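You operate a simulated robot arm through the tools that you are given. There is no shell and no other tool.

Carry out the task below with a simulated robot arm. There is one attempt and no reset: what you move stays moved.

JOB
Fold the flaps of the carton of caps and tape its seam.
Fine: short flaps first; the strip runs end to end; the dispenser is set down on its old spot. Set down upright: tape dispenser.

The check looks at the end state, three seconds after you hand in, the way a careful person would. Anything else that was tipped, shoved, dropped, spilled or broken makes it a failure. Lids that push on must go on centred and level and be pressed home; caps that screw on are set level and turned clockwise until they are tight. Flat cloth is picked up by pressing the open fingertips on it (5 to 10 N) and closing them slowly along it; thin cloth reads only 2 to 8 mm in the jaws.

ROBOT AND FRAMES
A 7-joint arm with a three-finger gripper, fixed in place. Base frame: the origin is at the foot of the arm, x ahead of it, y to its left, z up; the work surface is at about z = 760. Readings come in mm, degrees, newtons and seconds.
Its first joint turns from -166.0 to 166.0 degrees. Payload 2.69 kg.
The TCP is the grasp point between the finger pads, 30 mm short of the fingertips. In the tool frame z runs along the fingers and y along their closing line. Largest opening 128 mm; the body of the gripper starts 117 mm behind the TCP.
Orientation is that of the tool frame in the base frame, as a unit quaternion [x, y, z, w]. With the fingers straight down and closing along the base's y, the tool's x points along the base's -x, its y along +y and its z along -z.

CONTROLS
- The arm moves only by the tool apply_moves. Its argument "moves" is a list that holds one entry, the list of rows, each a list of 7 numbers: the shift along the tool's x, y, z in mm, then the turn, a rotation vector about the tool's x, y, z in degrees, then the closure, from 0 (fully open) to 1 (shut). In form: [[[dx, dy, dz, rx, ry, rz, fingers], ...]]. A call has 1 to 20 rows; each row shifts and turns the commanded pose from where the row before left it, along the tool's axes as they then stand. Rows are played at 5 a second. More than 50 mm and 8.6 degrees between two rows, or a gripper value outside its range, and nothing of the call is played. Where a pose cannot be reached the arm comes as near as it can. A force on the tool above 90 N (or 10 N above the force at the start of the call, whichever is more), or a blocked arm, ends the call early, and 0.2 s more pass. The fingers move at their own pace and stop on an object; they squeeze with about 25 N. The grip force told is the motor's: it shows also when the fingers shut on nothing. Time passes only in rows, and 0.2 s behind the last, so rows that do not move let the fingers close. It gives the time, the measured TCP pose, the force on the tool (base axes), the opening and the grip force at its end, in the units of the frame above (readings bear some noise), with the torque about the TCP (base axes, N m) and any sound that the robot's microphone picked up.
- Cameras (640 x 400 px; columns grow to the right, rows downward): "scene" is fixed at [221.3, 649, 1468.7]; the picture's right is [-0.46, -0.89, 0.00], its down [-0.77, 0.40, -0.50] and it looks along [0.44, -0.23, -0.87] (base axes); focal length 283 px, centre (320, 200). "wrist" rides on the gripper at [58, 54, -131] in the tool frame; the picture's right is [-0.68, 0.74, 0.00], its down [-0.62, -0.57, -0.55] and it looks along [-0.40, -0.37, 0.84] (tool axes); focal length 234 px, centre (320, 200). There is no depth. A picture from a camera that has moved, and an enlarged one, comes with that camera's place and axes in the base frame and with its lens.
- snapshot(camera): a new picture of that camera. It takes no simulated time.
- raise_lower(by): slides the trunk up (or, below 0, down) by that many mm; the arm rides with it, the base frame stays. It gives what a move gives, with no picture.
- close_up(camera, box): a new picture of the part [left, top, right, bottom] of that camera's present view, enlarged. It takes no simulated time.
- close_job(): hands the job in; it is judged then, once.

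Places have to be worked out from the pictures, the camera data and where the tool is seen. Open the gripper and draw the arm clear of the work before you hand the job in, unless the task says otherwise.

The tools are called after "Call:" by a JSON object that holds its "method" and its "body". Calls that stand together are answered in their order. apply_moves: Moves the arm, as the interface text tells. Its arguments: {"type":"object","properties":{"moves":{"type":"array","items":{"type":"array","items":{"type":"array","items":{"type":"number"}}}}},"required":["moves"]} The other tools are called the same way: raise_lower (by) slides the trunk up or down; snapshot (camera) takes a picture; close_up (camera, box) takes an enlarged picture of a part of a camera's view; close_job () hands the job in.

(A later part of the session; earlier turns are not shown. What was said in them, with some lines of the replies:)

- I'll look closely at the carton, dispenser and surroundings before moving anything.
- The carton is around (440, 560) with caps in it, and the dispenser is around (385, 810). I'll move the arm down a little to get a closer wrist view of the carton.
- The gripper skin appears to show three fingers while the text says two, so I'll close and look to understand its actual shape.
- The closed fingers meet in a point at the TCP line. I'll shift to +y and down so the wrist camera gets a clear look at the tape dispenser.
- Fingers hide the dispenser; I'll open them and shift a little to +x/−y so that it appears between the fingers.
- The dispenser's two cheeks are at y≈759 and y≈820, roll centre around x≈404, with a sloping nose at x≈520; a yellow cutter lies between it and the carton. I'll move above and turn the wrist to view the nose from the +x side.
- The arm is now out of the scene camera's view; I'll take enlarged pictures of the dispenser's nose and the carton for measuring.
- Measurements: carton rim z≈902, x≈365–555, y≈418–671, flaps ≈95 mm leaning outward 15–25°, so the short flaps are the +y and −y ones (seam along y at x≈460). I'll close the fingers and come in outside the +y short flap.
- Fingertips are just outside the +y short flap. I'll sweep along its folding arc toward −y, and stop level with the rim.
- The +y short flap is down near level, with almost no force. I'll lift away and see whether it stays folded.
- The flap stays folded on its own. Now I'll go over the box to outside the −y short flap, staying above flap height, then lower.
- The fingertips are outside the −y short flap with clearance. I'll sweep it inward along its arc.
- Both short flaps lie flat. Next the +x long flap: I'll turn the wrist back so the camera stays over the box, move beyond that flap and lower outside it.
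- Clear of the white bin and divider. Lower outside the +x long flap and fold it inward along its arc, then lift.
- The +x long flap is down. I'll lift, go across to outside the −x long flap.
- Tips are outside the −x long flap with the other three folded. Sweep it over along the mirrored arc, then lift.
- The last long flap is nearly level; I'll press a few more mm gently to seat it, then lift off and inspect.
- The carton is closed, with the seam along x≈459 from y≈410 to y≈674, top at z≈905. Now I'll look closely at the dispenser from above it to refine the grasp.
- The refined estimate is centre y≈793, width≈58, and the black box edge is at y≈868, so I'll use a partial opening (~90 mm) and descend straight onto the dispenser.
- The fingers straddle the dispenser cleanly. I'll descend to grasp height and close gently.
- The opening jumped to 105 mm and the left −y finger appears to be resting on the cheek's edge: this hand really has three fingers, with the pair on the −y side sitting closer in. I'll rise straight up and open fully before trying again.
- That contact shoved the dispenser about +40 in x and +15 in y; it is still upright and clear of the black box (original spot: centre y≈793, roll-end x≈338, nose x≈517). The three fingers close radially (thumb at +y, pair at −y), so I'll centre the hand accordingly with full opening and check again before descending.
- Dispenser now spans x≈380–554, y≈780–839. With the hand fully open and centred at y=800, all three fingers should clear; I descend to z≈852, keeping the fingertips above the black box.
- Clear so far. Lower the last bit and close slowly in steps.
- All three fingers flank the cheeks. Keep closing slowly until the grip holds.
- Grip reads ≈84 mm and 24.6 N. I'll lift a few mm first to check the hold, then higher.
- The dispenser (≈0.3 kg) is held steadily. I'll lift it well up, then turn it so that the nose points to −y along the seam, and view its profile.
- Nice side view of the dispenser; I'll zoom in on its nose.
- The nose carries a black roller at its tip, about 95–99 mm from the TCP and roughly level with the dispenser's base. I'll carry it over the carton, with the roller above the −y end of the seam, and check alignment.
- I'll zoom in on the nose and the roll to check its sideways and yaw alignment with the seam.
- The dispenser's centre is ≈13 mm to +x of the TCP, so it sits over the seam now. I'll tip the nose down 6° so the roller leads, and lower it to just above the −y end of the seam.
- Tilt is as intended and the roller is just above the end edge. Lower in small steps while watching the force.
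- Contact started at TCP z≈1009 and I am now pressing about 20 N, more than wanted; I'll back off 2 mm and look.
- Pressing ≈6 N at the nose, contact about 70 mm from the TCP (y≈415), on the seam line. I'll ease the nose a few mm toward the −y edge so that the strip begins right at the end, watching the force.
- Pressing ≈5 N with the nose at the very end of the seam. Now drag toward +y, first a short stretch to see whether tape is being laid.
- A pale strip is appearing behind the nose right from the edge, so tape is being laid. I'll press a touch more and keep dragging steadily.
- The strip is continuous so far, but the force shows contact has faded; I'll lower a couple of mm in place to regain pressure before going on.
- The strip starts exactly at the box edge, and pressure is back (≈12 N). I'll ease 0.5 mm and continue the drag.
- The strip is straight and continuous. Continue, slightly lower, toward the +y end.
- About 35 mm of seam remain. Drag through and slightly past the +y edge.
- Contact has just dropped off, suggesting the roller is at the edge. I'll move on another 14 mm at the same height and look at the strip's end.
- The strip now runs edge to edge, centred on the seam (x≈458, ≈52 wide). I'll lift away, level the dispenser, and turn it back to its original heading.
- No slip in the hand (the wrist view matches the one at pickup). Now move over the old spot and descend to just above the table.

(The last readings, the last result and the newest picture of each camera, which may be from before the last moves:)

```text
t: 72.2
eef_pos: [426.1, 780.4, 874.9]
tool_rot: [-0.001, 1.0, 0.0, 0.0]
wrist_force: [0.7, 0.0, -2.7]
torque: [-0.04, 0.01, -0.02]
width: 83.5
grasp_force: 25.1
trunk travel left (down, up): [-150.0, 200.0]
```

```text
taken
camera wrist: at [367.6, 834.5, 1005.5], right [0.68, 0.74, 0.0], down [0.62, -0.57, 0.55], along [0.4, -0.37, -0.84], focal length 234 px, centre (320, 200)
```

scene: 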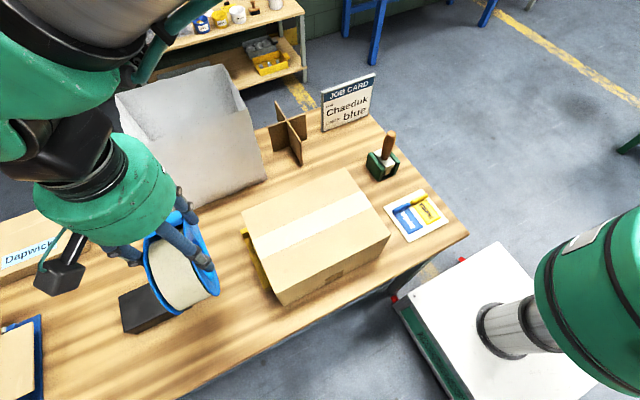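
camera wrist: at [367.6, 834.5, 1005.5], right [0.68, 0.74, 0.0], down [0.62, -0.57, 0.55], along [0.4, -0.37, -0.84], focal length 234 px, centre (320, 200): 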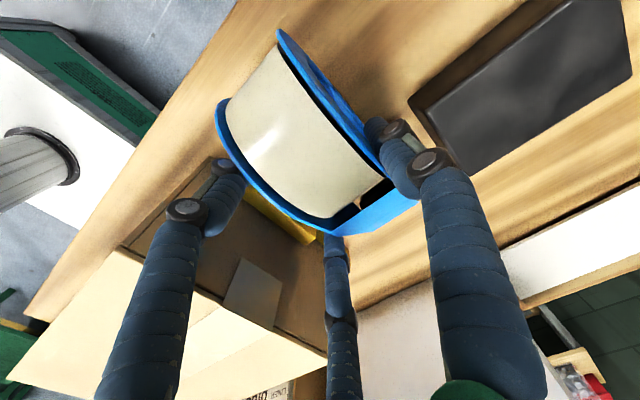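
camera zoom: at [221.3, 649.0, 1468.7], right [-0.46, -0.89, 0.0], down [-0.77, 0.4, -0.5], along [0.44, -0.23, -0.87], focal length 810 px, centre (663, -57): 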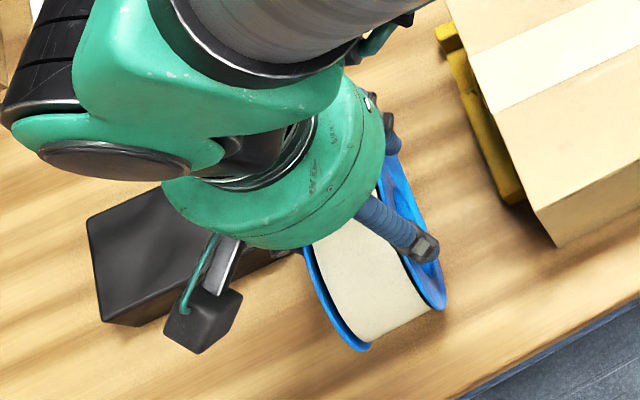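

The dispenser hovers about 20 mm above its old spot, off by only ≈4 mm. I'll correct that and lower gently until contact.

Call:
{"method": "apply_moves", "body": {"moves": [[[4, -2, 5, 0, 0, 0, 0.7], [0, 0, 5, 0, 0, 0, 0.7], [0, 0, 4, 0, 0, 0, 0.7], [0, 0, 2, 0, 0, 0, 0.7], [0, 0, 1, 0, 0, 0, 0.7], [0, 0, 0, 0, 0, 0, 0.7]]]}}

Call:
{"method": "apply_moves", "body": {"moves": [[[0, 0, 1, 0, 0, 0, 0.7], [0, 0, 1, 0, 0, 0, 0.7], [0, 0, 0, 0, 0, 0, 0.7]]]}}

Call:
{"method": "close_up", "body": {"camera": "scene", "box": [100, 220, 300, 360]}}

```text
t: 73.6
eef_pos: [421.4, 775.1, 857.2]
tool_rot: [-0.001, 1.0, 0.0, 0.0]
wrist_force: [0.8, 0.4, -1.7]
torque: [-0.02, 0.02, -0.02]
width: 83.6
grasp_force: 24.9
trunk travel left (down, up): [-150.0, 200.0]
```

```text
t: 74.4
eef_pos: [421.5, 775.7, 855.0]
tool_rot: [0.0, 1.0, 0.0, -0.001]
wrist_force: [-0.2, 0.0, -2.4]
torque: [0.0, -0.01, 0.04]
width: 83.5
grasp_force: 24.8
trunk travel left (down, up): [-150.0, 200.0]
```

```text
2.86 times, centred on (200, 290) of scene
camera zoom: at [221.3, 649.0, 1468.7], right [-0.46, -0.89, 0.0], down [-0.77, 0.4, -0.5], along [0.44, -0.23, -0.87], focal length 810 px, centre (663, -57)
```

zoom: 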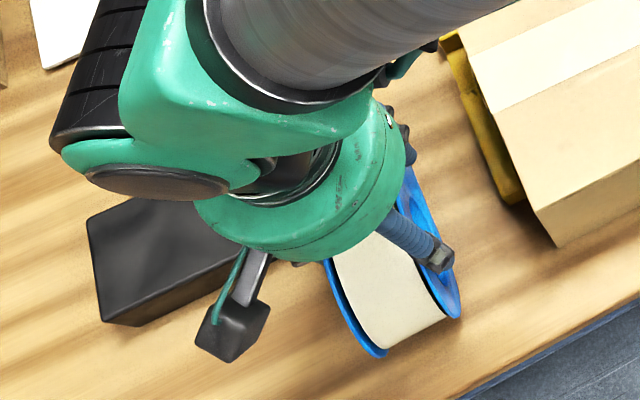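

The position matches the original pixels almost exactly. Not quite on the table yet, so lower by single millimetres.

Call:
{"method": "apply_moves", "body": {"moves": [[[0, 0, 1, 0, 0, 0, 0.7], [0, 0, 1, 0, 0, 0, 0.7], [0, 0, 0, 0, 0, 0, 0.7]]]}}

Call:
{"method": "apply_moves", "body": {"moves": [[[0, 0, 1, 0, 0, 0, 0.7], [0, 0, 0, 0, 0, 0, 0.7]]]}}

```text
t: 75.2
eef_pos: [420.6, 775.9, 855.2]
tool_rot: [0.0, 1.0, 0.001, 0.0]
wrist_force: [-0.9, -1.3, 8.7]
torque: [-0.32, 0.37, 0.0]
width: 83.6
grasp_force: 25.2
trunk travel left (down, up): [-150.0, 200.0]
```

```text
t: 75.8
eef_pos: [421.6, 776.1, 853.5]
tool_rot: [0.001, 1.0, 0.001, 0.001]
wrist_force: [-0.8, -6.4, 20.5]
torque: [-0.14, 0.62, 0.13]
width: 83.6
grasp_force: 25.4
trunk travel left (down, up): [-150.0, 200.0]
```

It is firmly on the table; I'll relieve 2 mm, then open the fingers slowly.

Call:
{"method": "apply_moves", "body": {"moves": [[[0, 0, -2, 0, 0, 0, 0.7], [0, 0, 0, 0, 0, 0, 0.5], [0, 0, 0, 0, 0, 0, 0.36], [0, 0, 0, 0, 0, 0, 0.34], [0, 0, 0, 0, 0, 0, 0.3], [0, 0, 0, 0, 0, 0, 0.2], [0, 0, 0, 0, 0, 0, 0.1], [0, 0, 0, 0, 0, 0, 0], [0, 0, 0, 0, 0, 0, 0]]]}}

Call:
{"method": "snapshot", "body": {"camera": "wrist"}}

Call:
{"method": "close_up", "body": {"camera": "scene", "box": [100, 220, 300, 360]}}

```text
t: 77.8
eef_pos: [422.1, 775.7, 853.7]
tool_rot: [0.0, 1.0, 0.0, 0.0]
wrist_force: [0.0, -0.8, -0.1]
torque: [0.02, 0.0, -0.02]
width: 128.2
grasp_force: 0.1
trunk travel left (down, up): [-150.0, 200.0]
```

```text
taken
camera wrist: at [361.4, 830.5, 984.8], right [0.68, 0.74, 0.0], down [0.62, -0.57, 0.55], along [0.4, -0.37, -0.84], focal length 234 px, centre (320, 200)
```

wrist: 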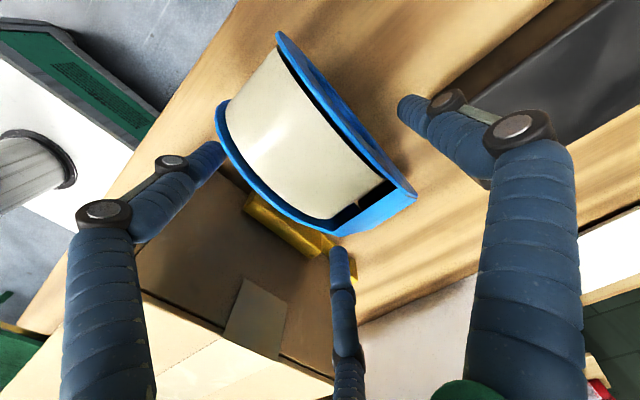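

```text
2.86 times, centred on (200, 290) of scene
camera zoom: at [221.3, 649.0, 1468.7], right [-0.46, -0.89, 0.0], down [-0.77, 0.4, -0.5], along [0.44, -0.23, -0.87], focal length 810 px, centre (663, -57)
```

zoom: 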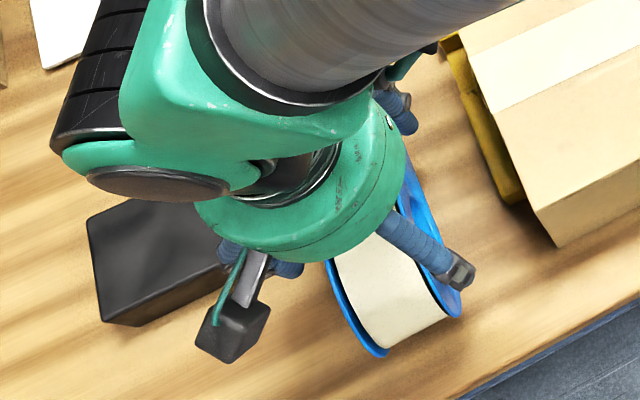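

Released and standing. Lift straight up slowly, then withdraw up and aside.

Call:
{"method": "apply_moves", "body": {"moves": [[[0, 0, -10, 0, 0, 0, 0], [0, 0, -20, 0, 0, 0, 0], [0, 0, -30, 0, 0, 0, 0], [0, 0, -40, 0, 0, 0, 0], [0, 0, -45, 0, 0, 0, 0], [0, 0, -45, 0, 0, 0, 0], [0, 0, -45, 0, 0, 0, 0], [-45, 15, -5, 0, 0, 0, 0], [-45, 15, -5, 0, 0, 0, 0], [-45, 15, -5, 0, 0, 0, 0], [0, 0, 0, 0, 0, 0, 0]]]}}

Call:
{"method": "snapshot", "body": {"camera": "scene"}}

Call:
{"method": "close_up", "body": {"camera": "scene", "box": [180, 250, 270, 350]}}

Call:
{"method": "close_up", "body": {"camera": "scene", "box": [210, 150, 410, 310]}}

Call:
{"method": "snapshot", "body": {"camera": "wrist"}}

```text
t: 80.2
eef_pos: [558.9, 820.2, 1102.7]
tool_rot: [0.0, 1.0, 0.0, 0.0]
wrist_force: [-0.2, 0.3, -0.2]
torque: [-0.01, 0.05, 0.02]
width: 127.8
grasp_force: 0.0
trunk travel left (down, up): [-150.0, 200.0]
```

```text
taken
```

scene: 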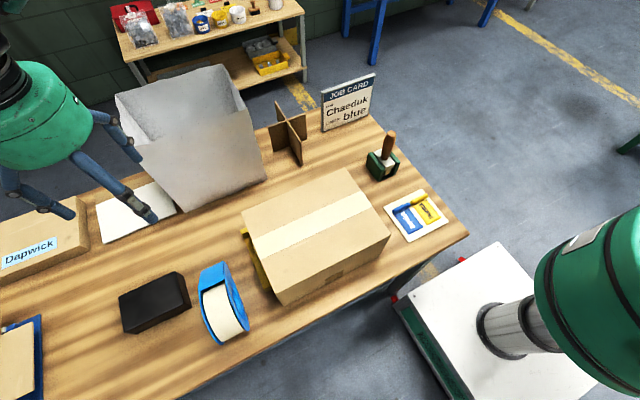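

```text
4.00 times, centred on (225, 300) of scene
camera zoom: at [221.3, 649.0, 1468.7], right [-0.46, -0.89, 0.0], down [-0.77, 0.4, -0.5], along [0.44, -0.23, -0.87], focal length 1134 px, centre (700, -200)
```

zoom: 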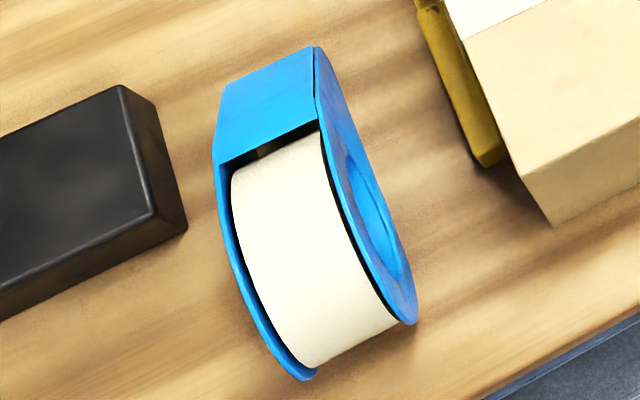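

```text
2.50 times, centred on (310, 230) of scene
camera zoom: at [221.3, 649.0, 1468.7], right [-0.46, -0.89, 0.0], down [-0.77, 0.4, -0.5], along [0.44, -0.23, -0.87], focal length 709 px, centre (345, 125)
```

zoom: 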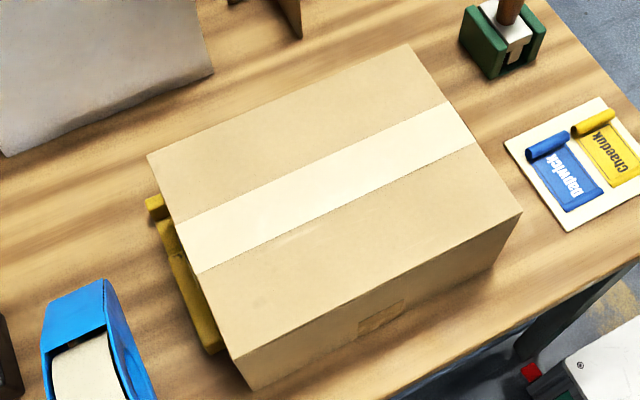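

```text
taken
camera wrist: at [500.1, 876.0, 1234.0], right [0.68, 0.74, 0.0], down [0.62, -0.56, 0.55], along [0.4, -0.37, -0.84], focal length 234 px, centre (320, 200)
```

wrist: 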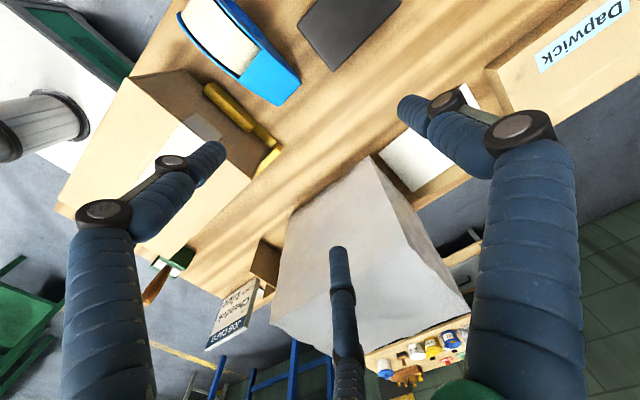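

All four flaps are folded, and the strip runs edge to edge on the seam. The dispenser stands upright within a few mm of its old spot, nothing else has moved, and the arm is clear with the gripper open. Handing in.

Call:
{"method": "close_job", "body": {}}

```text
The job is handed in.
```

I folded the carton's flaps, short ones first and then the long ones. I then taped the seam with one strip running from edge to edge. The job is handed in, but no verdict came back.

- **Tape strip:** it is centred on the seam, about 52 mm wide, and starts right at the −y edge. At the +y edge it also runs a little way down the side of the box. I couldn't see the carton's −y side face.
- **Pressure while taping:** contact faded for a moment about halfway along, so I pressed down again before continuing. The pictures show no gap in the strip.
- **Dispenser:** my first try at gripping it failed, because the gripper really has three fingers, not two. A finger caught the dispenser's edge and pushed it about 40 mm in x and 17 mm in y. It stayed upright and touched nothing else. After taping I set it back upright, within a few millimetres of its old spot.
- **Everything else:** in the last pictures nothing else on the table appears to have moved. The gripper is open and the arm is clear of the work.
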